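You operate a simulated robot arm through the tools that you are given. There is no shell and no other tool. Be economical: measure what you need, move in short steps, check, and stop when the job is done.

You are at the controls of a simulated two-armed robot. One attempt, no reset.

## Task
Fetch the white tie from the out table and set it on the kit bench. Then take the yellow scoop on the out table and put it away on the mix bench. Then open the ties drawer, fetch the pink tag from the inside of the ties drawer and set it on the kit bench, then shut the drawer. Then turn the black dial to 20 N. Then put the pink bag on the top of the check bench away on the packs shelf. Then take the orange sample and put it in the grey tub on the top of the capstan frame. Then shut the pellets lid. Keep to this order. Set down upright: pink bag.
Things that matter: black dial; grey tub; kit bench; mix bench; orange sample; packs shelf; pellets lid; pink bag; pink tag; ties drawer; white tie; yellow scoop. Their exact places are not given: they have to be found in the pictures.

It is judged by the outcome, as a careful person would: the job done as asked, and still so three seconds after it is handed in. It fails if anything else is knocked over, pushed out of place, dropped, spilled or broken. A push-on lid holds only when it is set on centred and level and pressed home; a screw cap is set on level and turned clockwise until tight.

## Robot
Two 7-joint arms with two-finger grippers on one trunk, on a base that drives. Base frame: it is fixed to the floor where the robot stands at the start and does not move with it; the origin is under the middle of the robot, x ahead of it, y to its left, z up. Readings come in cm, rad, newtons and seconds.
The left shoulder is at the start at [2.5, 21.5, 108.1], the right one opposite. With the tool pointing down near the work surface each hand reaches from about 10 to 64 cm from the robot's upright axis, wherever it stands, measured 20 degrees to its own side. Places, roughly: black dial [-380, -50, 100]; grey tub (18x15x9 cm) [-720, 230, 100]; kit bench [-140, -50, 80]; mix bench (147x25 cm) [-1664, -34, 80]; orange sample (3x3x11 cm) [-790, -50, 90]; packs shelf [-1780, -40, 50]; pellets lid [-1470, -80, 90]; pink bag [-775, -50, 100]; pink tag [-150, -50, 50]; ties drawer [-140, -40, 50]; white tie (13x3x2 cm) [50, 0, 80]; yellow scoop (21x7x5 cm) [70, 0, 80]. Payload 2.2 kg a hand.
The tool frame of a hand sits at the grasp point between the pads (the TCP): z along the fingers, y along the line on which they close. The tips reach 1.9 cm beyond it. The gripper opens to 11.6 cm. The gripper's body begins 7 cm behind the TCP.
Orientation is that of the tool frame in the base frame, as a unit quaternion [x, y, z, w]. With the fingers straight down and closing along the base's y, the tool's x points along the base's -x, its y along +y and its z along -z.

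## Interface
- The arms move only by the tool apply_moves. It takes "left_targets", "right_targets" or both (then of equal length, played together; a hand with none holds still); each is text: rows parted by semicolons, each of 7 numbers parted by spaces: the shift along the base's x, y, z in cm, then the turn, a rotation vector about the base's x, y, z in rad, then the finger opening in cm, from 0 to 11.6. In form: dx dy dz wx wy wz claw; .... A call has 1 to 8 rows; each row is the pose to reach, as a shift and turn from the pose commanded when the call began. A row lasts 0.2 s, in which the tool goes at most 5 cm and 0.15 rad; a call with a longer step from one row to the next is refused whole, and so is a gripper value outside its range. Where a pose cannot be reached the arm comes as near as it can. A force on the tool above 40 N (or 10 N above the force at the start of the call, whichever is more), or a blocked arm, ends the call early, and 0.2 s more pass. Each finger halts on what it meets, pressing with about 42 N; the grip force reading is that of the motor and also rises with nothing between the fingers. The clock runs only during rows and for 0.2 s after the last one: add rows that repeat a pose to give the fingers time. It gives the time, the measured TCP pose, the force on the tool (base axes), the opening and the grip force at its end, in the units of the frame above (readings bear some noise), with the torque about the TCP (base axes, N m) and any sound that the robot's microphone picked up.
- Cameras (640 x 400 px; columns grow to the right, rows downward): "scene" is now at [11.5, -2.21, 125.61]; the picture's right is [-0.15, -0.99, 0.00], its down [-0.55, 0.09, -0.83] and it looks along [0.82, -0.13, -0.56] (base axes); focal length 259 px, centre (320, 200). "left" rides on the left gripper at [6.9, 1.5, -9.6] in its tool frame; the picture's right is [-0.21, 0.98, 0.00], its down [-0.76, -0.17, -0.63] and it looks along [-0.62, -0.14, 0.77] (tool axes); focal length 251 px, centre (320, 200). "right" rides on the right gripper at [6.9, -1.5, -9.6] in its tool frame; the picture's right is [0.21, 0.98, 0.00], its down [-0.76, 0.17, -0.63] and it looks along [-0.62, 0.14, 0.77] (tool axes); focal length 251 px, centre (320, 200).
- snapshot(camera): a new picture of that camera. The clock stands still meanwhile.
- lift_body(by): slides the trunk up (or, below 0, down) by that many cm; the arms and the scene camera ride with it, the base frame stays. It gives what a move gives, with no picture.
- roll_base(legs): drives the robot by 1 to 6 legs, each [ahead, left, turn to the left] in cm, cm and rad, along the robot's own axes; the way and the turn of a leg run together, so that a leg with both is an arc; at most 150 cm and 3.142 rad a leg. The arms and the cameras ride along, it lands a little off, and it stops where it bumps. It gives what a move gives.
- pan_tilt(pan, tilt): turns the head with the scene camera to pan (to the left, within 1.396 rad either way) and tilt (down, from -0.506 to 1.204), counted from straight ahead of the robot. It gives what a move gives.
- probe_pixels(camera, pixels): for up to 12 pixels [column, row] of the newest picture of that camera ("zoom" is the newest enlarged one), the place [x, y, z] in the base frame of the surface seen there, good to about 0.2 cm, but the place of the scene camera against the robot may be out by one fixed shift of up to 2.5 cm in any direction. The clock stands still meanwhile.
- enlarge(camera, box): a new picture of the part [left, top, right, bottom] of that camera's present view, enlarged. The clock stands still meanwhile.
- close_job(): hands the job in; it is judged then, once.

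Go step by step. Measure first, check grasps and placings, and put right what went wrong. The budget is 138 turns and 160 pictures, counting those below and the enlarged ones. Unless the task says otherwise, let go and move clear before handing in.

The tools are called after "Emit:" by a JSON object that holds its "method" and its "body". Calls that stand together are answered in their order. apply_moves: Moves the arms, as the interface text tells. Its arguments: {"type":"object","properties":{"left_targets":{"type":"string"},"right_targets":{"type":"string"}},"required":[]} The other tools are called the same way: lift_body (by) slides the trunk up or down; roll_base (legs) drives the base; pan_tilt (pan, tilt) turns the head that bears the scene camera; snapshot (camera) takes a picture; probe_pixels (camera, pixels) gives the place of the surface under pixels of a picture; enlarge (camera, box) takes an enlarged picture of a part of a camera's view; close_job () hands the job in.

At the start:

```text
t: 0.0
left_ee_pos: [57.15, 18.41, 109.52]
left_tool_rot: [0.0, 1.0, 0.0, 0.0]
left_force: [0.2, 0.3, 0.3]
left_moment: [-0.02, 0.02, -0.04]
left_width: 11.62
left_finger_force: 0.1
right_ee_pos: [54.32, -22.75, 107.9]
right_tool_rot: [0.0, 1.0, 0.0, -0.001]
right_force: [-0.2, 0.1, -0.3]
right_moment: [-0.01, -0.01, 0.01]
right_width: 11.63
right_finger_force: 0.0
trunk travel left (down, up): [-22.5, 26.5]
robot x, y, heading: [-0.07, 0.03, 0.0]
head pan, tilt: [-0.155, 0.588]
```

scene: 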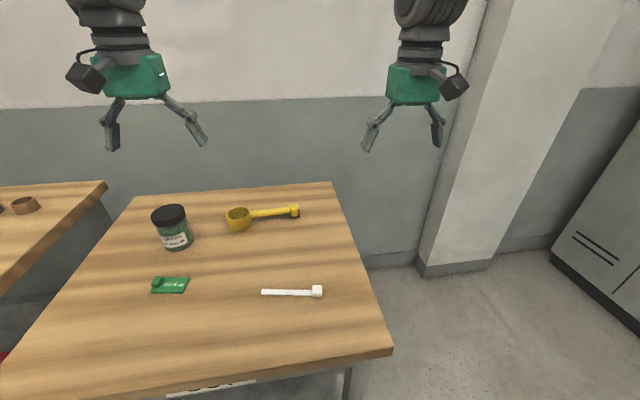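
right: 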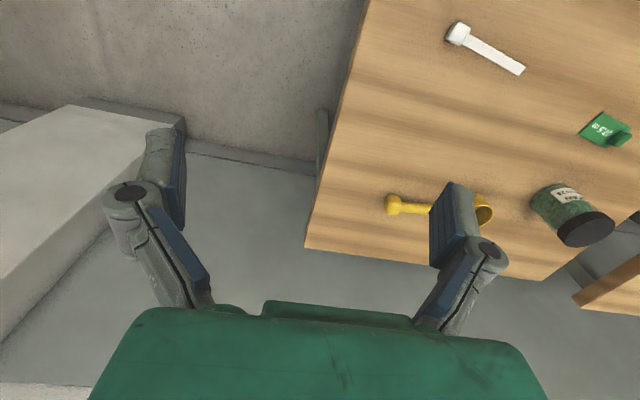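
left: 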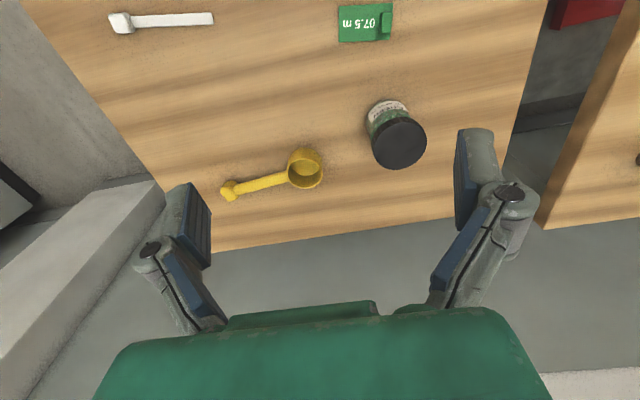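

The white tie shows in the left picture at about (120,22)-(213,18), and the scoop at (230,190)-(305,168). I'll measure them with the wrist cameras.

Emit:
{"method": "probe_pixels", "body": {"camera": "left", "pixels": [[120, 22], [150, 20], [180, 19], [210, 18], [228, 190], [255, 184], [280, 178], [305, 158], [305, 180], [180, 60], [400, 145]]}}

Emit:
{"method": "probe_pixels", "body": {"camera": "right", "pixels": [[458, 34], [480, 46], [500, 57], [518, 70], [393, 205], [415, 207], [485, 210]]}}

Emit:
{"method": "probe_pixels", "body": {"camera": "scene", "pixels": [[317, 291], [290, 293], [265, 293], [294, 211], [270, 213], [239, 213], [380, 350], [330, 185]]}}

```text
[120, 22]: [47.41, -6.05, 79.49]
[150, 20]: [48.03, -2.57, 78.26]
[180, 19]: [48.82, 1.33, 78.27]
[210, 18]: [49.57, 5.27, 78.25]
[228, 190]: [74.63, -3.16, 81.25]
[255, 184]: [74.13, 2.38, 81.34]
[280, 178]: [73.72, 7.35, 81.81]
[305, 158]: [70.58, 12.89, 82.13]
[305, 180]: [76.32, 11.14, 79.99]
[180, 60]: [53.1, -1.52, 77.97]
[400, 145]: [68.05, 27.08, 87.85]
```

```text
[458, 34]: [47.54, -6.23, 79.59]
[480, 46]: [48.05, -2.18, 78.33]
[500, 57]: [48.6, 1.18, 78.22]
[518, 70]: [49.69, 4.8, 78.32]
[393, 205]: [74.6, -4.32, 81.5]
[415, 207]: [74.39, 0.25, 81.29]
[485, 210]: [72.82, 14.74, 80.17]
```

```text
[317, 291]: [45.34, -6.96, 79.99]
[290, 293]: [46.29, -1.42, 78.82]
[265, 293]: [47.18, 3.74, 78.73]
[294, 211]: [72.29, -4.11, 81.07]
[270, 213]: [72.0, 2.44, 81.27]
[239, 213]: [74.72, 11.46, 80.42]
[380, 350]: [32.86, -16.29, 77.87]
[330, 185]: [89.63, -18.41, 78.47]
```

The two wrist cameras agree with each other. The scene camera is off, and its readings need about (+2.1, +0.6, -0.5) added. I'll bring the right hand over the tie head at (47.5,-6.1), turning to close across it.

Emit:
{"method": "apply_moves", "body": {"right_targets": "-1 2 -2 0 0 0.14 6; -2 4 -4 0 0 0.28 6; -3 6 -6 0 0 0.42 6; -4 8.5 -8 0 0 0.56 6; -5 11 -10 0 0 0.7 6; -6 13.5 -12 0 0 0.84 6; -6.8 16.2 -14 0 0 0.98 6; -6.8 16.65 -15 0 0 1.12 6"}}

Emit:
{"method": "apply_moves", "body": {"right_targets": "0 0 0 0 0 0.13 6; 0 0 -1 0 0 0.26 6; 0 0 -2 0 0 0.26 6"}}

Emit:
{"method": "snapshot", "body": {"camera": "right"}}

```text
t: 1.8
left_ee_pos: [56.78, 18.49, 109.71]
left_tool_rot: [0.0, 1.0, -0.001, 0.001]
left_force: [0.6, 0.6, 0.2]
left_moment: [-0.01, -0.01, -0.01]
left_width: 11.61
left_finger_force: 0.1
right_ee_pos: [47.37, -5.92, 92.93]
right_tool_rot: [-0.532, 0.847, 0.001, 0.001]
right_force: [0.6, -0.6, 0.5]
right_moment: [0.01, 0.03, 0.0]
right_width: 6.0
right_finger_force: 0.1
trunk travel left (down, up): [-22.5, 26.5]
robot x, y, heading: [0.12, -0.29, -0.004]
head pan, tilt: [-0.155, 0.588]
```

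```text
t: 2.6
left_ee_pos: [56.94, 18.4, 109.64]
left_tool_rot: [0.0, 1.0, 0.0, 0.001]
left_force: [0.1, -0.3, 0.2]
left_moment: [-0.01, 0.02, 0.0]
left_width: 11.61
left_finger_force: 0.0
right_ee_pos: [47.26, -6.05, 90.85]
right_tool_rot: [-0.638, 0.77, 0.001, 0.0]
right_force: [-0.6, 0.4, -1.2]
right_moment: [-0.02, -0.02, -0.01]
right_width: 5.97
right_finger_force: 0.1
trunk travel left (down, up): [-22.5, 26.5]
robot x, y, heading: [0.02, -0.04, 0.001]
head pan, tilt: [-0.155, 0.588]
```

```text
156 pictures are left
```

right: 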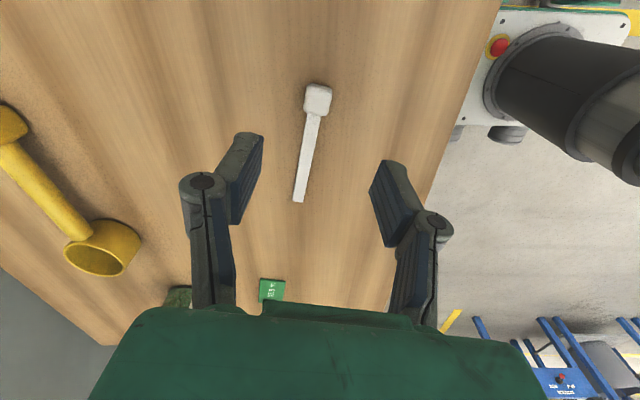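

Head at (318,98), strap down to (298,200). I'll measure them.

Emit:
{"method": "probe_pixels", "body": {"camera": "right", "pixels": [[307, 90], [329, 92], [306, 110], [327, 112], [318, 98], [310, 130], [304, 165], [298, 198]]}}

```text
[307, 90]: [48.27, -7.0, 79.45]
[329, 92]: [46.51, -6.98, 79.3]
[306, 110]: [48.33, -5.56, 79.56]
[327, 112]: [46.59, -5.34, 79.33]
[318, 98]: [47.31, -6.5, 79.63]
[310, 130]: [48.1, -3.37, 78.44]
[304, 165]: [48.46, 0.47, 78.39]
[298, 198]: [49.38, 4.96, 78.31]
```

The head centre is at (47.4,-6.25) and its top at 79.5. I'll go down to TCP z 80.2, grip, and lift.

Emit:
{"method": "apply_moves", "body": {"right_targets": "0.1 -0.2 -4 0 0 0 5; 0.1 -0.2 -8 0 0 0 5; 0.1 -0.2 -10.6 0 0 0 5; 0.1 -0.2 -10.6 0 0 0 5; 0.1 -0.2 -10.6 0 0 0 1; 0.1 -0.2 -10.6 0 0 0 1; 0.1 -0.2 -10.6 0 0 0 1"}}

Emit:
{"method": "apply_moves", "body": {"right_targets": "0 0 4 0 0 0 1; 0 0 8 0 0 0 1; 0 0 12 0 0 0 1; 0 -4 16 0 0 0 1; 0 -8 18 0 0 0 1"}}

Emit:
{"method": "snapshot", "body": {"camera": "right"}}

Emit:
{"method": "pan_tilt", "body": {"pan": -1.39, "tilt": 0.4}}

Emit:
{"method": "snapshot", "body": {"camera": "scene"}}

```text
t: 4.2
left_ee_pos: [56.79, 18.5, 109.71]
left_tool_rot: [0.0, 1.0, 0.0, 0.001]
left_force: [0.9, -1.2, -0.2]
left_moment: [0.01, 0.0, 0.01]
left_width: 11.57
left_finger_force: 0.1
right_ee_pos: [47.44, -6.53, 80.41]
right_tool_rot: [-0.637, 0.771, 0.001, 0.0]
right_force: [-0.7, 1.0, 0.4]
right_moment: [-0.02, 0.01, 0.01]
right_width: 2.12
right_finger_force: 41.8
trunk travel left (down, up): [-22.5, 26.5]
robot x, y, heading: [-0.33, 0.02, 0.0]
head pan, tilt: [-0.155, 0.588]
```

```text
refused: row 4 steps farther than a row can; nothing moved
```

```text
155 pictures are left
```

right: 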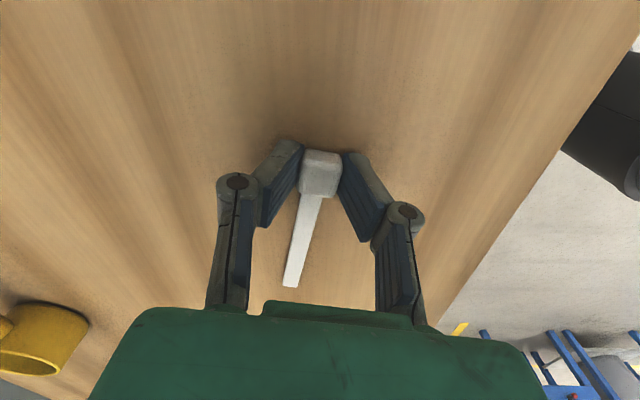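

```text
t: 5.6
left_ee_pos: [56.8, 18.45, 109.66]
left_tool_rot: [0.001, 1.0, -0.001, 0.001]
left_force: [0.7, 0.1, -0.6]
left_moment: [0.0, 0.01, 0.01]
left_width: 11.59
left_finger_force: 0.1
right_ee_pos: [47.45, -6.43, 80.27]
right_tool_rot: [-0.637, 0.771, 0.002, 0.0]
right_force: [-0.5, 0.0, -0.1]
right_moment: [-0.01, 0.01, 0.01]
right_width: 2.12
right_finger_force: 42.4
trunk travel left (down, up): [-22.5, 26.5]
robot x, y, heading: [0.16, 0.11, -0.0]
head pan, tilt: [-1.389, 0.4]
```

```text
154 pictures are left
```

scene: 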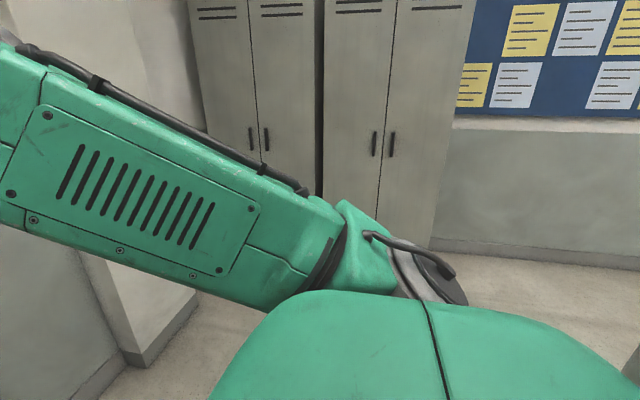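

The tie is gripped at 2.12 cm. I'll lift it, then back away and turn to face the corridor.

Emit:
{"method": "apply_moves", "body": {"right_targets": "0 0 4 0 0 0 1; 0 0 8 0 0 0 1; 0 0 12 0 0 0 1; -1.5 -2 16 0 0 0 1; -3 -5 19 0 0 0 1; -6 -8 21 0 0 0 1; -9 -11 22 0 0 0 1; -12 -13 22 0 0 0 1", "left_targets": "0 0 0 0 0 0 11.6; -3 0 0 0 0 0 11.6; -7 0 0 0 0 0 11.6; -11 0 0 0 0 0 11.6; -15 0 0 0 0 0 11.6; -18 0 0 0 0 0 11.6; -20 0 0 0 0 0 11.6; -20 0 0 0 0 0 11.6"}}

Emit:
{"method": "roll_base", "body": {"legs": [[-30, 0, 0], [0, 0, -1.571]]}}

Emit:
{"method": "pan_tilt", "body": {"pan": -0.9, "tilt": 0.35}}

Emit:
{"method": "snapshot", "body": {"camera": "scene"}}

```text
t: 7.4
left_ee_pos: [36.48, 18.38, 109.73]
left_tool_rot: [0.0, 1.0, 0.001, 0.001]
left_force: [-0.3, 0.5, 0.1]
left_moment: [0.04, 0.0, 0.0]
left_width: 11.6
left_finger_force: 0.1
right_ee_pos: [35.27, -19.45, 102.5]
right_tool_rot: [-0.636, 0.772, 0.002, 0.002]
right_force: [-0.5, -0.6, 0.2]
right_moment: [0.0, -0.01, -0.02]
right_width: 2.14
right_finger_force: 41.6
trunk travel left (down, up): [-22.5, 26.5]
robot x, y, heading: [-0.01, 0.05, -0.003]
head pan, tilt: [-1.389, 0.4]
```

```text
t: 13.3
left_ee_pos: [-11.94, -36.78, 109.73]
left_tool_rot: [0.711, 0.703, 0.0, 0.001]
left_force: [0.5, -0.2, 0.2]
left_moment: [0.0, 0.02, 0.0]
left_width: 11.6
left_finger_force: 0.2
right_ee_pos: [-49.79, -35.03, 102.49]
right_tool_rot: [0.102, 0.995, 0.0, 0.002]
right_force: [0.3, 0.1, -0.4]
right_moment: [-0.01, -0.02, 0.01]
right_width: 2.12
right_finger_force: 42.5
trunk travel left (down, up): [-22.5, 26.5]
robot x, y, heading: [-30.26, 0.08, -1.581]
head pan, tilt: [-1.389, 0.4]
```

```text
t: 14.2
left_ee_pos: [-12.04, -36.59, 109.89]
left_tool_rot: [0.711, 0.703, -0.002, 0.001]
left_force: [0.2, 0.3, 0.9]
left_moment: [-0.02, 0.02, -0.01]
left_width: 11.6
left_finger_force: 0.0
right_ee_pos: [-49.73, -35.01, 102.38]
right_tool_rot: [0.101, 0.995, 0.0, 0.001]
right_force: [0.7, 0.1, -0.5]
right_moment: [0.01, -0.03, -0.02]
right_width: 2.12
right_finger_force: 42.9
trunk travel left (down, up): [-22.5, 26.5]
robot x, y, heading: [-30.2, -0.14, -1.586]
head pan, tilt: [-0.901, 0.351]
```

```text
153 pictures are left
```

scene: 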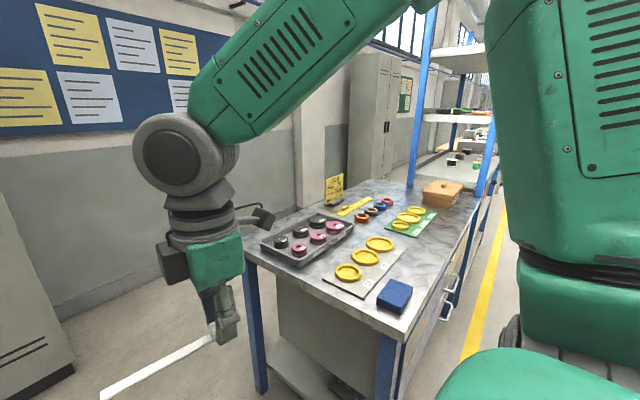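

The kit bench is ahead on the right, with a tray, rings and drawers. I'll measure its edges before driving.

Emit:
{"method": "probe_pixels", "body": {"camera": "scene", "pixels": [[400, 328], [470, 215], [250, 250], [395, 295], [365, 250], [410, 220], [440, 190], [450, 280], [465, 340], [495, 230], [300, 240]]}}

Emit:
{"method": "enlarge", "body": {"camera": "scene", "box": [240, 160, 500, 340]}}

```text
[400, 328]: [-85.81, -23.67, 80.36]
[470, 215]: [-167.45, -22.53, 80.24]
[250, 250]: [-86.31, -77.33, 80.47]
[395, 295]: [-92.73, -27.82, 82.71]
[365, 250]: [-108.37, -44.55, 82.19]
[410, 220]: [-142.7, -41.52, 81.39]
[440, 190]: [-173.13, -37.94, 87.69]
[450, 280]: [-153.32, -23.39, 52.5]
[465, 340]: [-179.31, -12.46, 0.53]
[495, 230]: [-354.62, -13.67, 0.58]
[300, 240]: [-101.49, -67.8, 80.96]
```

```text
2.22 times, centred on (370, 250) of scene
```

zoom: 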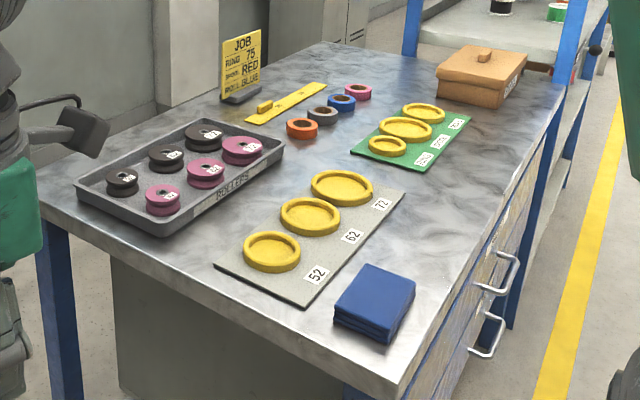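

The bench front is at about y -26 and its top about z 80. I'll stand at about (-135, 14), facing it.

Emit:
{"method": "roll_base", "body": {"legs": [[-14, 0, 0.015], [0, -105, 0]]}}

Emit:
{"method": "pan_tilt", "body": {"pan": 0, "tilt": 0.75}}

Emit:
{"method": "snapshot", "body": {"camera": "scene"}}

Emit:
{"method": "snapshot", "body": {"camera": "right"}}

```text
t: 20.5
left_ee_pos: [-115.29, -22.61, 109.67]
left_tool_rot: [0.708, 0.706, -0.003, -0.002]
left_force: [0.7, 0.5, -0.3]
left_moment: [0.01, 0.01, 0.01]
left_width: 11.61
left_finger_force: 0.1
right_ee_pos: [-153.07, -21.32, 102.54]
right_tool_rot: [0.097, 0.995, -0.001, -0.001]
right_force: [0.2, 0.6, 0.7]
right_moment: [0.03, 0.02, 0.01]
right_width: 2.15
right_finger_force: 42.9
trunk travel left (down, up): [-22.5, 26.5]
robot x, y, heading: [-133.74, 13.64, -1.574]
head pan, tilt: [-0.901, 0.351]
```

```text
t: 21.7
left_ee_pos: [-115.83, -22.35, 109.85]
left_tool_rot: [0.708, 0.706, -0.002, 0.002]
left_force: [-0.7, -0.1, -0.4]
left_moment: [0.0, -0.02, 0.02]
left_width: 11.63
left_finger_force: 0.0
right_ee_pos: [-153.56, -21.22, 102.45]
right_tool_rot: [0.096, 0.995, 0.0, 0.001]
right_force: [-0.8, 0.5, -0.8]
right_moment: [0.0, 0.02, -0.03]
right_width: 2.13
right_finger_force: 42.4
trunk travel left (down, up): [-22.5, 26.5]
robot x, y, heading: [-134.44, 13.68, -1.574]
head pan, tilt: [0.0, 0.75]
```

```text
151 pictures are left
```

scene: 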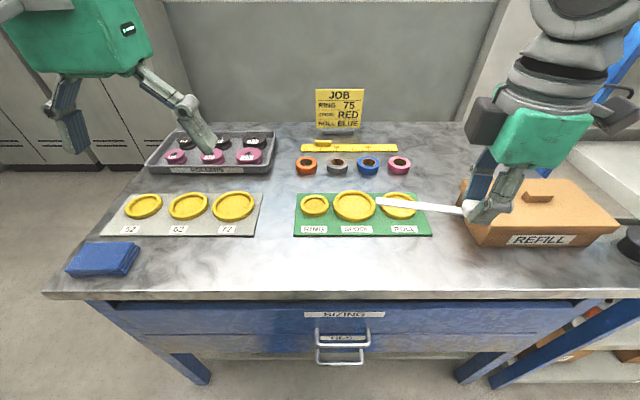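

```text
150 pictures are left
```

right: 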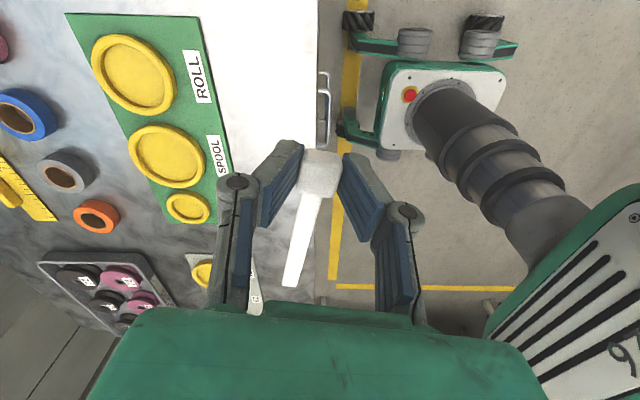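

The front strip of the bench, around rows 240-285, looks clear. The tie lies parallel to the edge. I'll probe the strip.

Emit:
{"method": "probe_pixels", "body": {"camera": "scene", "pixels": [[360, 292], [360, 240], [430, 237], [250, 236], [200, 270], [310, 165], [310, 185], [270, 160], [490, 245], [270, 130], [345, 334], [340, 359]]}}

Emit:
{"method": "probe_pixels", "body": {"camera": "right", "pixels": [[310, 60], [310, 100], [205, 75], [225, 150], [290, 280], [323, 70], [324, 140]]}}

Emit:
{"method": "enlarge", "body": {"camera": "scene", "box": [260, 290, 420, 390]}}

```text
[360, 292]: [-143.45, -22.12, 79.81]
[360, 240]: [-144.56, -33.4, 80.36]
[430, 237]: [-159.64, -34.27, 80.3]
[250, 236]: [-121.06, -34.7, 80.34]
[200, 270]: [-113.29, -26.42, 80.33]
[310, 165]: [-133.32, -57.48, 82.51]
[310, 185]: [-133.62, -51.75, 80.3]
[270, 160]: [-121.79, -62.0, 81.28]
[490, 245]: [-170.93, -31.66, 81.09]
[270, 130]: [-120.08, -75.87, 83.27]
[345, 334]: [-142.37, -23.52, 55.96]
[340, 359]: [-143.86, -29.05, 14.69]
```

```text
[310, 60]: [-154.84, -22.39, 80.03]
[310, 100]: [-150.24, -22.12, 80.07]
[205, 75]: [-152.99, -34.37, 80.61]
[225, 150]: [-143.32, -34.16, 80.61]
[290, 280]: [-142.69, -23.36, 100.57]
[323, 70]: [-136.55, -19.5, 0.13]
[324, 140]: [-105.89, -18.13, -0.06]
```

```text
4.00 times, centred on (340, 340) of scene
```

zoom: 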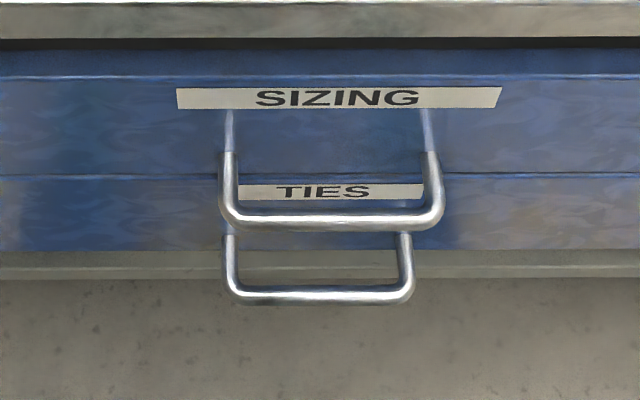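

The bench top is z 80.05 and the front edge y about -22, with the boards beginning at -34. I'll set the tie down with its head at about (-153,-28).

Emit:
{"method": "apply_moves", "body": {"right_targets": "0 -3.5 -3 0 0 0 1; 0 -7 -6 0 0 0 1; 0 -7 -10.5 0 0 0 1; 0 -7 -15 0 0 0 1; 0 -7 -18.5 0 0 0 1; 0 -7 -19.9 0 0 0 1; 0 -7 -20 0 0 0 1"}}

Emit:
{"method": "snapshot", "body": {"camera": "right"}}

```text
t: 23.3
left_ee_pos: [-115.69, -22.41, 109.88]
left_tool_rot: [0.708, 0.706, -0.002, 0.002]
left_force: [0.7, 0.1, 0.8]
left_moment: [-0.01, -0.01, 0.01]
left_width: 11.61
left_finger_force: 0.0
right_ee_pos: [-153.41, -28.03, 82.41]
right_tool_rot: [0.096, 0.995, -0.002, 0.002]
right_force: [-0.7, -0.2, 0.5]
right_moment: [-0.03, -0.03, 0.0]
right_width: 2.1
right_finger_force: 42.2
trunk travel left (down, up): [-22.5, 26.5]
robot x, y, heading: [-133.96, 13.63, -1.578]
head pan, tilt: [0.0, 0.75]
```

```text
148 pictures are left
```

right: 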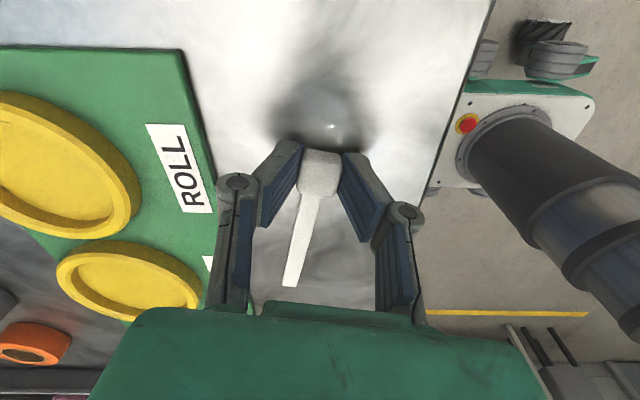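

The tie is just above the top. I'll lower it slightly, release it, lift and look.

Emit:
{"method": "apply_moves", "body": {"right_targets": "0 0 -0.3 0 0 0 2; 0 0 -0.3 0 0 0 4.5; 0 0 -0.3 0 0 0 4.5; 0 0 4 0 0 0 4.5; 0 0 9 0 0 0 4.5; 0 2 13 0 0 0 4.5; 0 4.5 17 0 0 0 4.5; 0 7 20 0 0 0 4.5"}}

Emit:
{"method": "snapshot", "body": {"camera": "right"}}

Emit:
{"method": "roll_base", "body": {"legs": [[0, 104, 0], [0, 0, 1.576], [30, -13.6, 0]]}}

Emit:
{"method": "snapshot", "body": {"camera": "left"}}

```text
t: 25.1
left_ee_pos: [-115.76, -22.38, 109.92]
left_tool_rot: [0.708, 0.707, -0.003, 0.002]
left_force: [0.6, -0.6, -0.1]
left_moment: [-0.01, 0.02, -0.01]
left_width: 11.59
left_finger_force: 0.0
right_ee_pos: [-153.43, -20.81, 102.59]
right_tool_rot: [0.096, 0.995, -0.002, 0.002]
right_force: [-0.6, 0.0, 0.3]
right_moment: [-0.03, 0.03, -0.01]
right_width: 4.5
right_finger_force: 0.1
trunk travel left (down, up): [-22.5, 26.5]
robot x, y, heading: [-133.95, 13.93, -1.574]
head pan, tilt: [0.0, 0.75]
```

```text
147 pictures are left
```

right: 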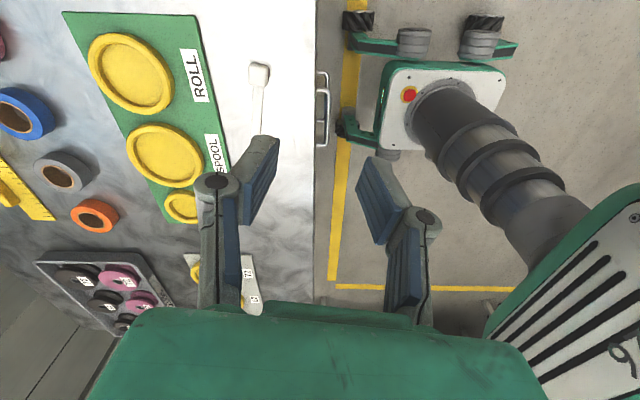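

```text
t: 36.1
left_ee_pos: [35.48, 21.93, 109.54]
left_tool_rot: [-0.012, 1.0, -0.005, 0.002]
left_force: [0.2, 2.0, -0.6]
left_moment: [-0.06, 0.02, -0.01]
left_width: 11.62
left_finger_force: 0.1
right_ee_pos: [35.17, -15.82, 102.55]
right_tool_rot: [-0.646, 0.764, -0.004, -0.002]
right_force: [1.6, 1.4, 0.1]
right_moment: [-0.13, 0.05, 0.01]
right_width: 4.5
right_finger_force: 0.1
trunk travel left (down, up): [-22.5, 26.5]
robot x, y, heading: [-0.06, 1.78, 0.025]
head pan, tilt: [0.0, 0.75]
```

```text
146 pictures are left
```

left: 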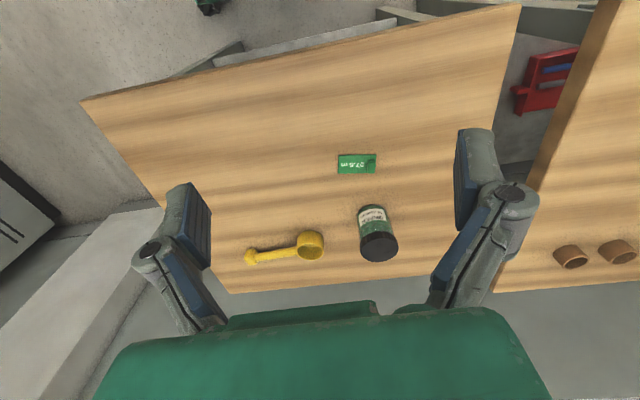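

The tie is lying flat on the kit bench. The scoop is beyond easy reach here, so I need to know the base's footprint: the plate edge at (385,100) and the wheels at (365,20) and (365,130) in the last right picture.

Emit:
{"method": "probe_pixels", "body": {"camera": "right", "pixels": [[385, 100], [350, 40], [345, 130], [440, 75], [400, 35], [360, 22], [315, 110], [322, 125]]}}

Emit:
{"method": "probe_pixels", "body": {"camera": "left", "pixels": [[250, 255], [272, 252], [290, 249], [311, 238], [300, 246], [322, 250], [350, 165], [365, 220], [300, 20], [100, 95]]}}

Emit:
{"method": "pan_tilt", "body": {"pan": 0, "tilt": 1.2}}

Emit:
{"method": "snapshot", "body": {"camera": "scene"}}

```text
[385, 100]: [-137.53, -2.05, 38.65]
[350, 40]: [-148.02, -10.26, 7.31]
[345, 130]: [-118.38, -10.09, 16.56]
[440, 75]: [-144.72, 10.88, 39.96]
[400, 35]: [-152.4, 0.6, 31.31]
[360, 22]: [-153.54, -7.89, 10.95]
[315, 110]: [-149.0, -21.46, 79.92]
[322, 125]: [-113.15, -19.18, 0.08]
```

```text
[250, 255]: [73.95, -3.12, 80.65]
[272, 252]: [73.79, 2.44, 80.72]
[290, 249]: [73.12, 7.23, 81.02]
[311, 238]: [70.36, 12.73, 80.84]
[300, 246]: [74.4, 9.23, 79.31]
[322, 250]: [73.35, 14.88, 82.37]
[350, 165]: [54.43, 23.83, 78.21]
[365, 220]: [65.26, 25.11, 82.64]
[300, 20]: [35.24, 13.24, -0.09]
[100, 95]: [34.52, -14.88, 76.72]
```

```text
t: 37.0
left_ee_pos: [35.4, 21.53, 109.78]
left_tool_rot: [-0.013, 1.0, -0.003, 0.002]
left_force: [0.6, 0.4, -0.1]
left_moment: [-0.03, 0.02, -0.01]
left_width: 11.59
left_finger_force: 0.0
right_ee_pos: [34.99, -16.27, 102.48]
right_tool_rot: [-0.647, 0.762, -0.002, 0.001]
right_force: [0.0, 0.9, 0.3]
right_moment: [0.01, -0.01, -0.01]
right_width: 4.51
right_finger_force: 0.1
trunk travel left (down, up): [-22.5, 26.5]
robot x, y, heading: [-0.47, 1.68, 0.024]
head pan, tilt: [0.0, 1.201]
```

```text
145 pictures are left
```

scene: 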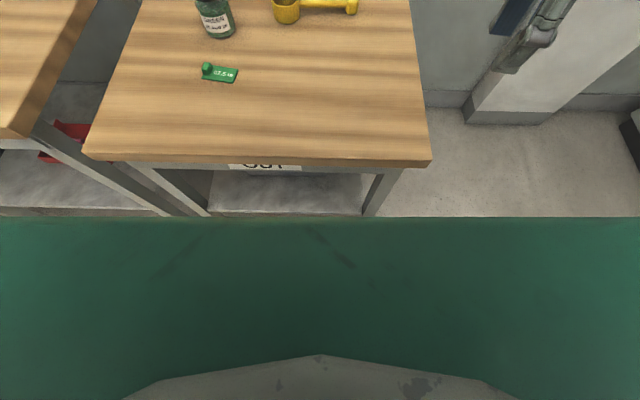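

The wheels reach about 24 cm ahead of the axis, so from this side the scoop stays out of reach. I'll look at the space on the table's right side.

Emit:
{"method": "pan_tilt", "body": {"pan": -0.7, "tilt": 0.75}}

Emit:
{"method": "snapshot", "body": {"camera": "scene"}}

Emit:
{"method": "probe_pixels", "body": {"camera": "scene", "pixels": [[100, 200], [200, 150], [300, 150], [400, 150], [100, 100], [200, 100], [300, 100], [500, 200], [50, 200], [150, 60]]}}

```text
t: 38.1
left_ee_pos: [35.37, 20.56, 109.87]
left_tool_rot: [-0.012, 1.0, 0.001, 0.003]
left_force: [0.0, -0.3, 0.4]
left_moment: [0.01, 0.02, 0.01]
left_width: 11.57
left_finger_force: 0.0
right_ee_pos: [35.11, -17.34, 102.36]
right_tool_rot: [-0.646, 0.763, 0.001, 0.004]
right_force: [-0.2, 0.2, -0.3]
right_moment: [0.05, 0.0, 0.02]
right_width: 4.47
right_finger_force: 0.1
trunk travel left (down, up): [-22.5, 26.5]
robot x, y, heading: [-0.07, 0.98, 0.02]
head pan, tilt: [-0.7, 0.75]
```

```text
144 pictures are left
```

scene: 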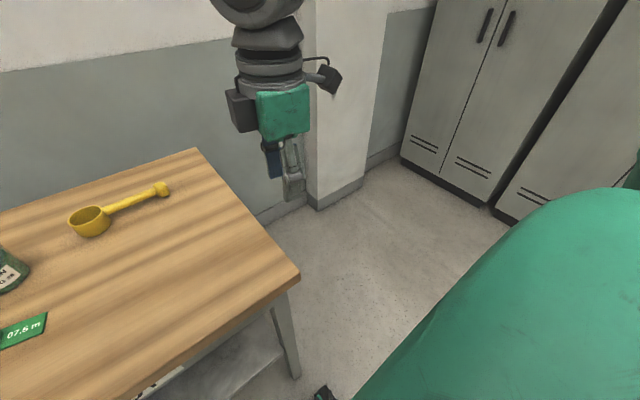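

```text
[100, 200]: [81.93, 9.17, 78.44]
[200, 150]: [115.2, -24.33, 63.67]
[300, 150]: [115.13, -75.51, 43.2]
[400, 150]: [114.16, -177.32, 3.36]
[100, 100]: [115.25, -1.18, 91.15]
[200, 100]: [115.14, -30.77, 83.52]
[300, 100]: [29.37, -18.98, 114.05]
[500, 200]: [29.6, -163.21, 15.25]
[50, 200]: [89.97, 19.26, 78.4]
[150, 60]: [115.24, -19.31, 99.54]
```

Emit:
{"method": "probe_pixels", "body": {"camera": "scene", "pixels": [[316, 207], [362, 183], [270, 225], [295, 375], [298, 280], [320, 390], [400, 200], [480, 215], [340, 150], [195, 150]]}}

```text
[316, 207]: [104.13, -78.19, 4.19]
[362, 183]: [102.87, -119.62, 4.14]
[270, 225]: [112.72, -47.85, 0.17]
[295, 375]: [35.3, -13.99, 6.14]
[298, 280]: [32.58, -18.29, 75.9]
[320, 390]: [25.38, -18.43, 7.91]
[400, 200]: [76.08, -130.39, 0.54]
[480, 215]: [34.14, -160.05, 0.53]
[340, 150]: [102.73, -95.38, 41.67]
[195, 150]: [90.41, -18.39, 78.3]
```

There is ample floor to the right of the table. I'll drive round to about (55,-45) facing +y, and turn the right hand back to straight for the scoop handle.

Emit:
{"method": "roll_base", "body": {"legs": [[0, -51, 0], [55, 0, 0], [0, 0, 1.551], [4, 0, 0]]}}

Emit:
{"method": "apply_moves", "body": {"right_targets": "0 0 0 0 0 -0.14 5; 0 0 0 0 0 -0.28 5; 0 0 0 0 0 -0.42 5; 0 0 0 0 0 -0.56 5; 0 0 0 0 0 -0.7 5; 0 0 0 0 0 -0.84 5; 0 0 0 0 0 -0.98 5; 0 0 0 0 0 -1.12 5"}}

Emit:
{"method": "snapshot", "body": {"camera": "right"}}

```text
t: 48.1
left_ee_pos: [38.76, -7.93, 110.14]
left_tool_rot: [-0.707, 0.707, 0.006, -0.002]
left_force: [0.0, 0.0, -0.3]
left_moment: [-0.05, 0.0, 0.04]
left_width: 11.6
left_finger_force: 0.1
right_ee_pos: [76.34, -9.28, 102.24]
right_tool_rot: [0.995, -0.096, -0.007, -0.001]
right_force: [0.7, 0.4, 0.6]
right_moment: [-0.03, 0.0, 0.03]
right_width: 4.5
right_finger_force: 0.0
trunk travel left (down, up): [-22.5, 26.5]
robot x, y, heading: [56.02, -44.08, 1.57]
head pan, tilt: [-0.7, 0.75]
```

```text
t: 49.9
left_ee_pos: [38.57, -7.85, 110.05]
left_tool_rot: [-0.706, 0.708, 0.006, 0.0]
left_force: [1.2, -0.2, 0.4]
left_moment: [-0.01, 0.02, 0.04]
left_width: 11.61
left_finger_force: 0.0
right_ee_pos: [76.23, -9.11, 102.29]
right_tool_rot: [0.792, -0.611, -0.003, -0.001]
right_force: [1.2, 0.4, -0.8]
right_moment: [-0.02, 0.11, 0.01]
right_width: 5.01
right_finger_force: 0.2
trunk travel left (down, up): [-22.5, 26.5]
robot x, y, heading: [56.22, -44.1, 1.569]
head pan, tilt: [-0.7, 0.75]
```

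```text
143 pictures are left
```

right: 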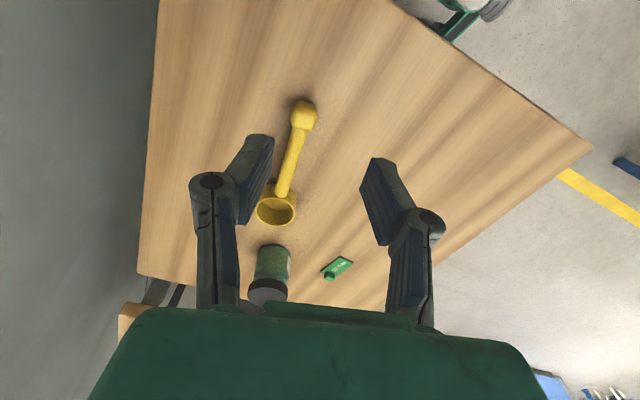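

Emit:
{"method": "probe_pixels", "body": {"camera": "right", "pixels": [[303, 112], [297, 140], [291, 160], [284, 185], [290, 150], [276, 212], [262, 205], [294, 205], [276, 225], [340, 200]]}}

Emit:
{"method": "enlarge", "body": {"camera": "right", "box": [220, 90, 380, 240]}}

```text
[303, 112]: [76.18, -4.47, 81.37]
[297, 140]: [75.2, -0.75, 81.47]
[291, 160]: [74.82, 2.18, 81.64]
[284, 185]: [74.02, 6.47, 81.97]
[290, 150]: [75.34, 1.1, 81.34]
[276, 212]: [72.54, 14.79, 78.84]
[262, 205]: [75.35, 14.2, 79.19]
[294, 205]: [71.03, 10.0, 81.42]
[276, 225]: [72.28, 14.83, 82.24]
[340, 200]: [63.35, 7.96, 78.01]
```

```text
2.67 times, centred on (300, 165) of right
```

zoom: 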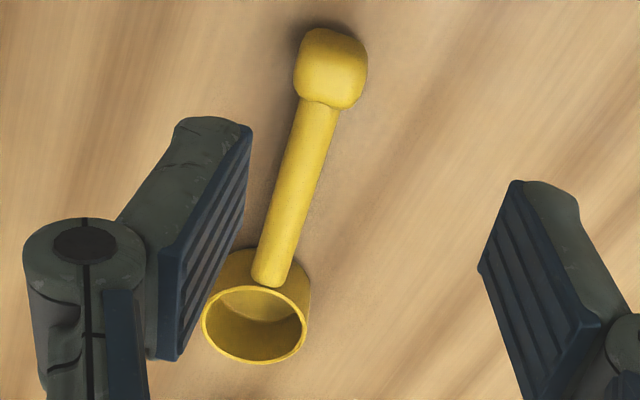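

The handle runs from (76.2,-4.5) to (74.0,6.5), and the hand's closing line is already nearly square to it. I'll move above (74.3,5) and check.

Emit:
{"method": "apply_moves", "body": {"right_targets": "-0.4 3.5 -3 0 0 -0.05 5; -0.8 7 -6 0 0 -0.05 5; -1.2 10 -9 0 0 -0.05 5; -1.6 12.5 -12 0 0 -0.05 5; -1.9 14.1 -15 0 0 -0.05 5; -1.9 14.1 -16 0 0 -0.05 5"}}

Emit:
{"method": "snapshot", "body": {"camera": "right"}}

Emit:
{"method": "probe_pixels", "body": {"camera": "right", "pixels": [[310, 150], [305, 180], [300, 200], [320, 120]]}}

```text
t: 51.3
left_ee_pos: [37.26, -7.9, 109.91]
left_tool_rot: [-0.706, 0.708, 0.003, 0.002]
left_force: [0.8, 0.2, 0.1]
left_moment: [0.03, 0.01, -0.01]
left_width: 11.59
left_finger_force: 0.1
right_ee_pos: [73.2, 5.06, 86.35]
right_tool_rot: [0.777, -0.629, 0.0, -0.005]
right_force: [-0.3, -0.5, 0.3]
right_moment: [0.01, -0.01, -0.01]
right_width: 4.99
right_finger_force: 0.0
trunk travel left (down, up): [-22.5, 26.5]
robot x, y, heading: [55.81, -43.79, 1.564]
head pan, tilt: [-0.7, 0.75]
```

```text
141 pictures are left
```

right: 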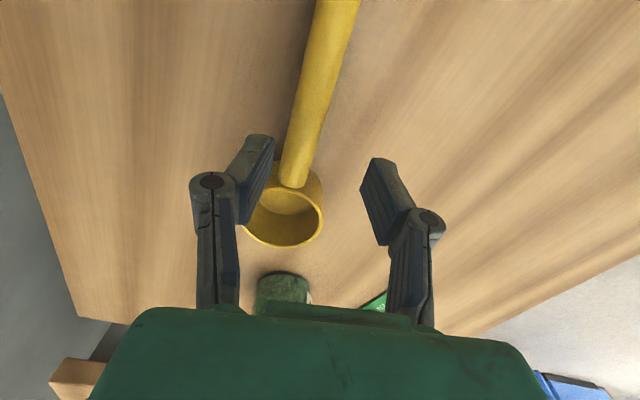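

```text
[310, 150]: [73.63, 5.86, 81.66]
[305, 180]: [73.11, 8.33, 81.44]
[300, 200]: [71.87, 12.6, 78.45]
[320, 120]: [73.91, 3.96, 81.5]
```

Emit:
{"method": "apply_moves", "body": {"right_targets": "1 -0.6 -1 0 0 0 5; 1.1 -0.6 -4 0 0 0 5; 1.1 -0.6 -5.8 0 0 0 5; 1.1 -0.6 -5.8 0 0 0 5; 1.1 -0.6 -5.8 0 0 0 0.5; 1.1 -0.6 -5.8 0 0 0 0.5; 1.1 -0.6 -5.8 0 0 0 0.5"}}

Emit:
{"method": "snapshot", "body": {"camera": "right"}}

```text
t: 52.9
left_ee_pos: [37.54, -7.79, 109.86]
left_tool_rot: [-0.706, 0.708, 0.003, 0.002]
left_force: [-1.0, -0.1, 0.6]
left_moment: [-0.02, -0.01, -0.01]
left_width: 11.59
left_finger_force: 0.1
right_ee_pos: [74.48, 4.37, 80.54]
right_tool_rot: [0.777, -0.63, 0.0, -0.003]
right_force: [-0.6, -0.2, -0.9]
right_moment: [-0.01, -0.01, -0.02]
right_width: 1.05
right_finger_force: 37.7
trunk travel left (down, up): [-22.5, 26.5]
robot x, y, heading: [56.38, -44.22, 1.571]
head pan, tilt: [-0.7, 0.75]
```

```text
140 pictures are left
```

right: 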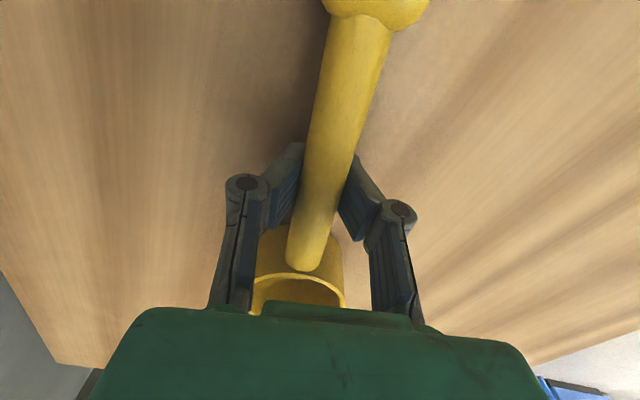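

The scoop handle is gripped. I'll lift it, pull it in, drive back to the aisle facing -x, and look along it.

Emit:
{"method": "apply_moves", "body": {"right_targets": "0 0 3 0 0 0 0.5; 0 0 7 0 0 0 0.5; 0 0 11.5 0 0 0 0.5; 0 -2 16 0 0 0 0.5; 0 -5 19.5 0 0 0 0.5; 0 -8.5 22.5 0 0 0 0.5; 0 -12 24 0 0 0 0.5; 0 -15 24.5 0 0 0 0.5"}}

Emit:
{"method": "snapshot", "body": {"camera": "right"}}

Emit:
{"method": "roll_base", "body": {"legs": [[0, 95, 0], [0, 0, 1.571], [0, -60, 0]]}}

Emit:
{"method": "pan_tilt", "body": {"pan": 0, "tilt": 0.25}}

Emit:
{"method": "snapshot", "body": {"camera": "scene"}}

```text
t: 54.7
left_ee_pos: [38.08, -7.94, 109.95]
left_tool_rot: [-0.707, 0.708, 0.003, 0.001]
left_force: [1.5, -0.9, -0.4]
left_moment: [0.02, 0.03, 0.01]
left_width: 11.63
left_finger_force: 0.0
right_ee_pos: [75.14, -10.84, 104.97]
right_tool_rot: [0.777, -0.63, -0.001, -0.002]
right_force: [0.1, 0.0, -0.1]
right_moment: [0.02, 0.04, -0.01]
right_width: 1.03
right_finger_force: 37.4
trunk travel left (down, up): [-22.5, 26.5]
robot x, y, heading: [56.11, -44.0, 1.571]
head pan, tilt: [-0.7, 0.75]
```

```text
139 pictures are left
```

right: 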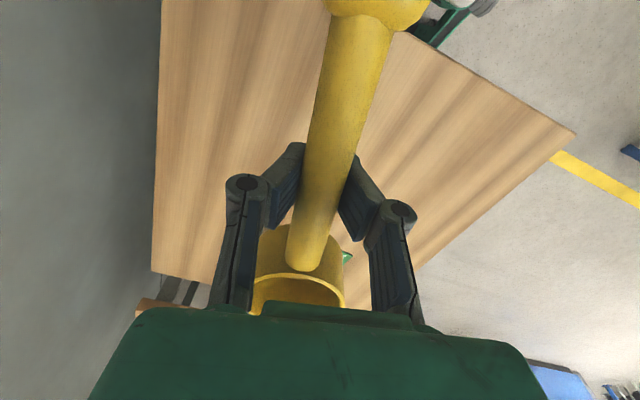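

```text
t: 66.4
left_ee_pos: [-74.81, -1.34, 109.97]
left_tool_rot: [1.0, -0.012, -0.004, 0.001]
left_force: [-0.3, -0.9, 0.5]
left_moment: [0.01, -0.01, -0.04]
left_width: 11.61
left_finger_force: 0.1
right_ee_pos: [-71.0, 35.44, 105.01]
right_tool_rot: [0.996, 0.093, -0.002, -0.001]
right_force: [0.0, 1.1, -1.0]
right_moment: [-0.01, 0.0, 0.0]
right_width: 0.86
right_finger_force: 36.0
trunk travel left (down, up): [-22.5, 26.5]
robot x, y, heading: [-38.31, 16.0, 3.113]
head pan, tilt: [-0.7, 0.75]
```

```text
t: 67.5
left_ee_pos: [-74.65, -1.4, 109.86]
left_tool_rot: [1.0, -0.013, -0.004, 0.001]
left_force: [-0.2, -0.6, -0.1]
left_moment: [0.02, -0.02, -0.01]
left_width: 11.61
left_finger_force: 0.1
right_ee_pos: [-70.86, 35.39, 105.01]
right_tool_rot: [0.996, 0.093, -0.003, -0.002]
right_force: [0.6, 0.0, 0.2]
right_moment: [-0.03, 0.02, 0.01]
right_width: 0.85
right_finger_force: 36.3
trunk travel left (down, up): [-22.5, 26.5]
robot x, y, heading: [-38.56, 15.97, 3.119]
head pan, tilt: [0.0, 0.25]
```

```text
138 pictures are left
```

scene: 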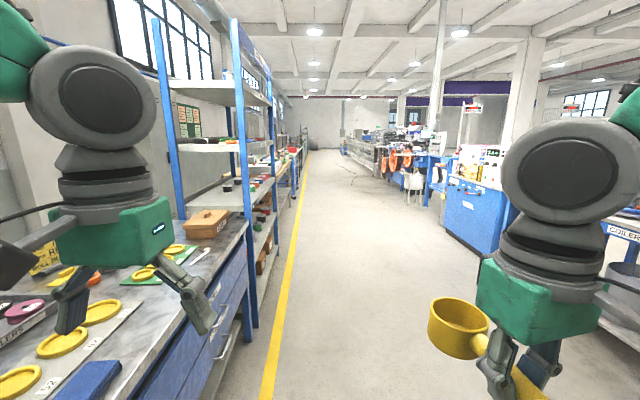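

The aisle ahead is clear. The scoop's grip width fell to 0.86, so I'll check it before driving.

Emit:
{"method": "snapshot", "body": {"camera": "right"}}

```text
137 pictures are left
```

right: 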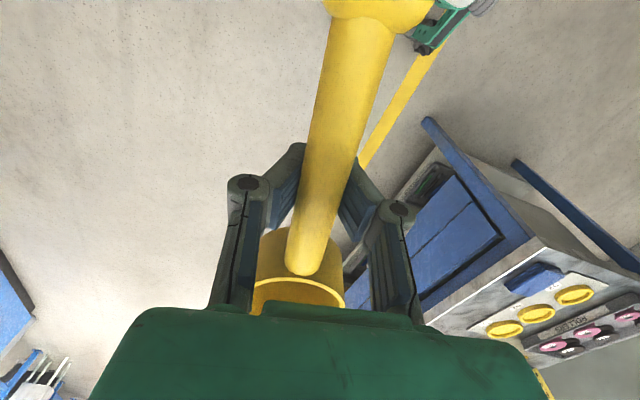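

Emit:
{"method": "enlarge", "body": {"camera": "right", "box": [220, 120, 420, 320]}}

Emit:
{"method": "pan_tilt", "body": {"pan": -0.5, "tilt": 0.6}}

Emit:
{"method": "enlarge", "body": {"camera": "scene", "box": [200, 80, 480, 300]}}

```text
2.00 times, centred on (320, 220) of right
```

zoom: 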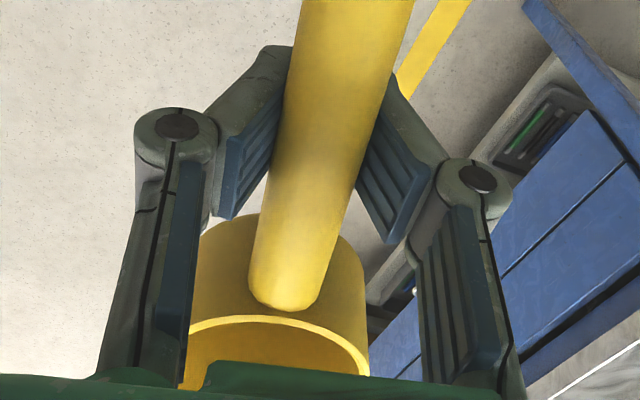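

```text
t: 68.4
left_ee_pos: [-74.74, -1.36, 110.02]
left_tool_rot: [1.0, -0.012, -0.004, 0.0]
left_force: [0.1, 1.0, 0.1]
left_moment: [0.03, -0.01, 0.0]
left_width: 11.61
left_finger_force: 0.1
right_ee_pos: [-70.81, 35.47, 104.99]
right_tool_rot: [0.996, 0.093, -0.003, -0.002]
right_force: [0.7, -0.1, 0.0]
right_moment: [-0.02, 0.01, 0.0]
right_width: 0.82
right_finger_force: 36.0
trunk travel left (down, up): [-22.5, 26.5]
robot x, y, heading: [-38.06, 15.87, 3.118]
head pan, tilt: [-0.499, 0.6]
```

```text
1.82 times, centred on (340, 190) of scene
```

zoom: 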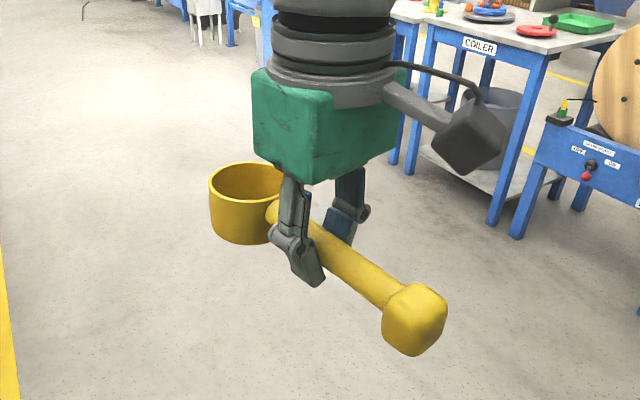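

The grip is creeping on the round handle (1.05 down to 0.82), so it won't last the long drive. I'll set the scoop on the clear front strip of the kit bench and take it again by the bowl.

Emit:
{"method": "roll_base", "body": {"legs": [[0, 0, 1.594], [0, -67, 0]]}}

Emit:
{"method": "apply_moves", "body": {"right_targets": "0 0 0 0 0 0.148 0; 0 -1 0 0 0 0.296 0; 0 -2 -1 0 0 0.444 0; 0 -3 -2 0 0 0.592 0; 0 -4 -3 0 0 0.74 0; 0 -5 -4 0 0 0.888 0; 0 -6 -5 0 0 1.036 0; 0 -6 -6 0 0 1.184 0"}}

Emit:
{"method": "snapshot", "body": {"camera": "right"}}

```text
t: 76.1
left_ee_pos: [-85.45, -20.89, 109.82]
left_tool_rot: [0.699, 0.715, -0.006, 0.0]
left_force: [0.7, 0.4, -0.5]
left_moment: [0.02, 0.01, -0.02]
left_width: 11.6
left_finger_force: 0.0
right_ee_pos: [-122.65, -18.77, 105.16]
right_tool_rot: [0.621, 0.784, -0.007, -0.004]
right_force: [0.1, 0.4, -0.6]
right_moment: [-0.03, -0.03, -0.01]
right_width: 0.73
right_finger_force: 34.9
trunk travel left (down, up): [-22.5, 26.5]
robot x, y, heading: [-105.63, 14.76, -1.554]
head pan, tilt: [-0.499, 0.6]
```

```text
t: 77.9
left_ee_pos: [-85.95, -20.63, 110.03]
left_tool_rot: [0.7, 0.715, -0.005, 0.001]
left_force: [0.0, 0.6, 0.1]
left_moment: [0.0, -0.02, 0.01]
left_width: 11.58
left_finger_force: 0.1
right_ee_pos: [-123.01, -24.83, 99.21]
right_tool_rot: [0.077, 0.997, -0.005, 0.001]
right_force: [-0.7, -0.3, -1.0]
right_moment: [0.0, 0.0, 0.0]
right_width: 0.7
right_finger_force: 35.4
trunk travel left (down, up): [-22.5, 26.5]
robot x, y, heading: [-105.49, 14.92, -1.554]
head pan, tilt: [-0.499, 0.6]
```

```text
134 pictures are left
```

right: 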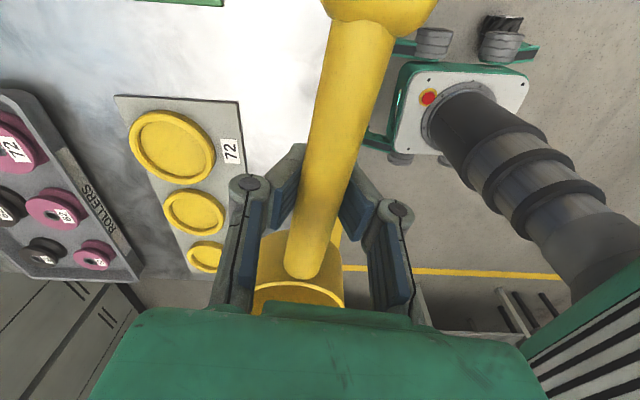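

Emit:
{"method": "apply_moves", "body": {"right_targets": "0 -1.5 -3 0 0 0.1 0; 0 -3 -7 0 0 0.155 0; 0 -3 -11 0 0 0.155 0; 0 -3 -14 0 0 0.155 0; 0 -3 -15.7 0 0 0.155 0; 0 -3 -15.7 0 0 0.155 0"}}

Emit:
{"method": "snapshot", "body": {"camera": "right"}}

Emit:
{"method": "snapshot", "body": {"camera": "left"}}

```text
t: 79.3
left_ee_pos: [-86.55, -20.76, 110.01]
left_tool_rot: [0.699, 0.715, -0.003, 0.005]
left_force: [-0.4, 0.2, 0.8]
left_moment: [0.01, 0.01, 0.01]
left_width: 11.6
left_finger_force: 0.0
right_ee_pos: [-123.71, -27.6, 83.47]
right_tool_rot: [0.0, 1.0, -0.003, 0.004]
right_force: [-0.2, -0.7, -0.9]
right_moment: [-0.02, 0.0, 0.0]
right_width: 0.67
right_finger_force: 35.1
trunk travel left (down, up): [-22.5, 26.5]
robot x, y, heading: [-105.45, 14.6, -1.555]
head pan, tilt: [-0.499, 0.6]
```

```text
133 pictures are left
```

right: 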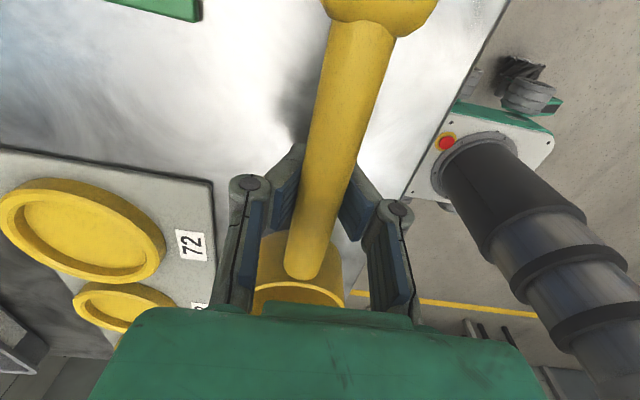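

```text
132 pictures are left
```

left: 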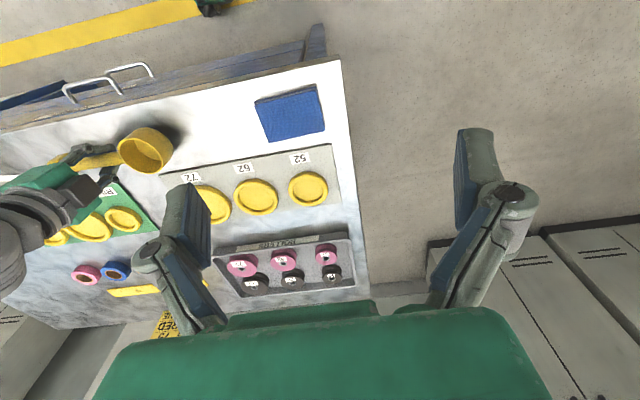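

Emit:
{"method": "probe_pixels", "body": {"camera": "left", "pixels": [[143, 130], [120, 150], [168, 150], [152, 172], [168, 180], [200, 130], [175, 160], [148, 148], [90, 162]]}}

Emit:
{"method": "probe_pixels", "body": {"camera": "right", "pixels": [[380, 10], [345, 80], [310, 220], [300, 285], [260, 100], [215, 230]]}}

```text
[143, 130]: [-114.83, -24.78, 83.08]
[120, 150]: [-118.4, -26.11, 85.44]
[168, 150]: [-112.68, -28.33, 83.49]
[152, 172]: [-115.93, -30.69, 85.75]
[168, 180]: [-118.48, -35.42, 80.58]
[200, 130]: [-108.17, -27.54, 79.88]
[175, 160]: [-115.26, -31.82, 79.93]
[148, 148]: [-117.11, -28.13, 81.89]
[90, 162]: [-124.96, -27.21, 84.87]
```

```text
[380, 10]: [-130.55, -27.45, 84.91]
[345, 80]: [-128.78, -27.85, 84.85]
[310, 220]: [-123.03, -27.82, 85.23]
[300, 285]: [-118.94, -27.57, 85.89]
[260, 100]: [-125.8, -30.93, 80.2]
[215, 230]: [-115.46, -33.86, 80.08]
```

The scoop's bottom is about 1.1 cm above the bench and clear of the boards. I'll lower it, release it, and look from above.

Emit:
{"method": "apply_moves", "body": {"right_targets": "0 0 -0.7 0 0 0 0; 0 0 -1.15 0 0 0 0; 0 0 -1.15 0 0 0 3; 0 0 -1.15 0 0 0 5; 0 0 3 0 0 0 6; 0 0 7 0 0 0 9.5; 3 0 10 0 0 0 9.5; 5 0 12 0 0 0 9.5"}}

Emit:
{"method": "snapshot", "body": {"camera": "right"}}

```text
t: 81.1
left_ee_pos: [-86.29, -20.84, 109.91]
left_tool_rot: [0.7, 0.715, -0.003, 0.002]
left_force: [0.1, 1.0, -0.5]
left_moment: [-0.06, 0.01, -0.01]
left_width: 11.62
left_finger_force: 0.0
right_ee_pos: [-118.41, -27.68, 95.43]
right_tool_rot: [0.0, 1.0, -0.002, 0.003]
right_force: [0.1, 0.2, -0.1]
right_moment: [0.05, -0.01, 0.0]
right_width: 9.52
right_finger_force: 0.2
trunk travel left (down, up): [-22.5, 26.5]
robot x, y, heading: [-105.5, 14.52, -1.548]
head pan, tilt: [-0.499, 0.6]
```

```text
131 pictures are left
```

right: 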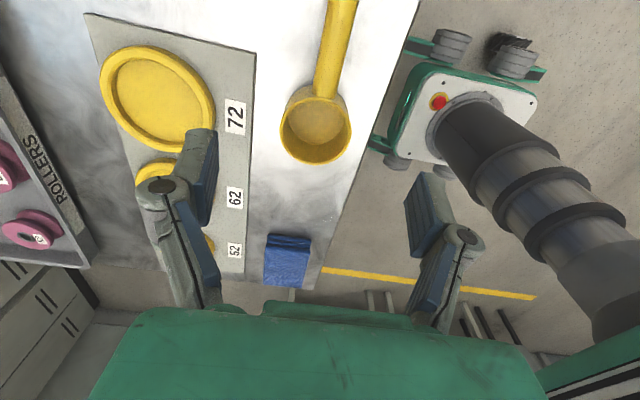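

Emit:
{"method": "probe_pixels", "body": {"camera": "right", "pixels": [[282, 120], [350, 120], [316, 162], [316, 92], [316, 130], [330, 50], [262, 100], [225, 130], [310, 20]]}}

```text
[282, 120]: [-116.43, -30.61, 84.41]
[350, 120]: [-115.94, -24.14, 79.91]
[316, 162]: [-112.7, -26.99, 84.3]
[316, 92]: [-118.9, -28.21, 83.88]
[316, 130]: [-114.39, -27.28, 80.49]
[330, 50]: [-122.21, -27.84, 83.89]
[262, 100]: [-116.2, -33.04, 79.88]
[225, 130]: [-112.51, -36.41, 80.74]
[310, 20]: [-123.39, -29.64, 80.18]
```

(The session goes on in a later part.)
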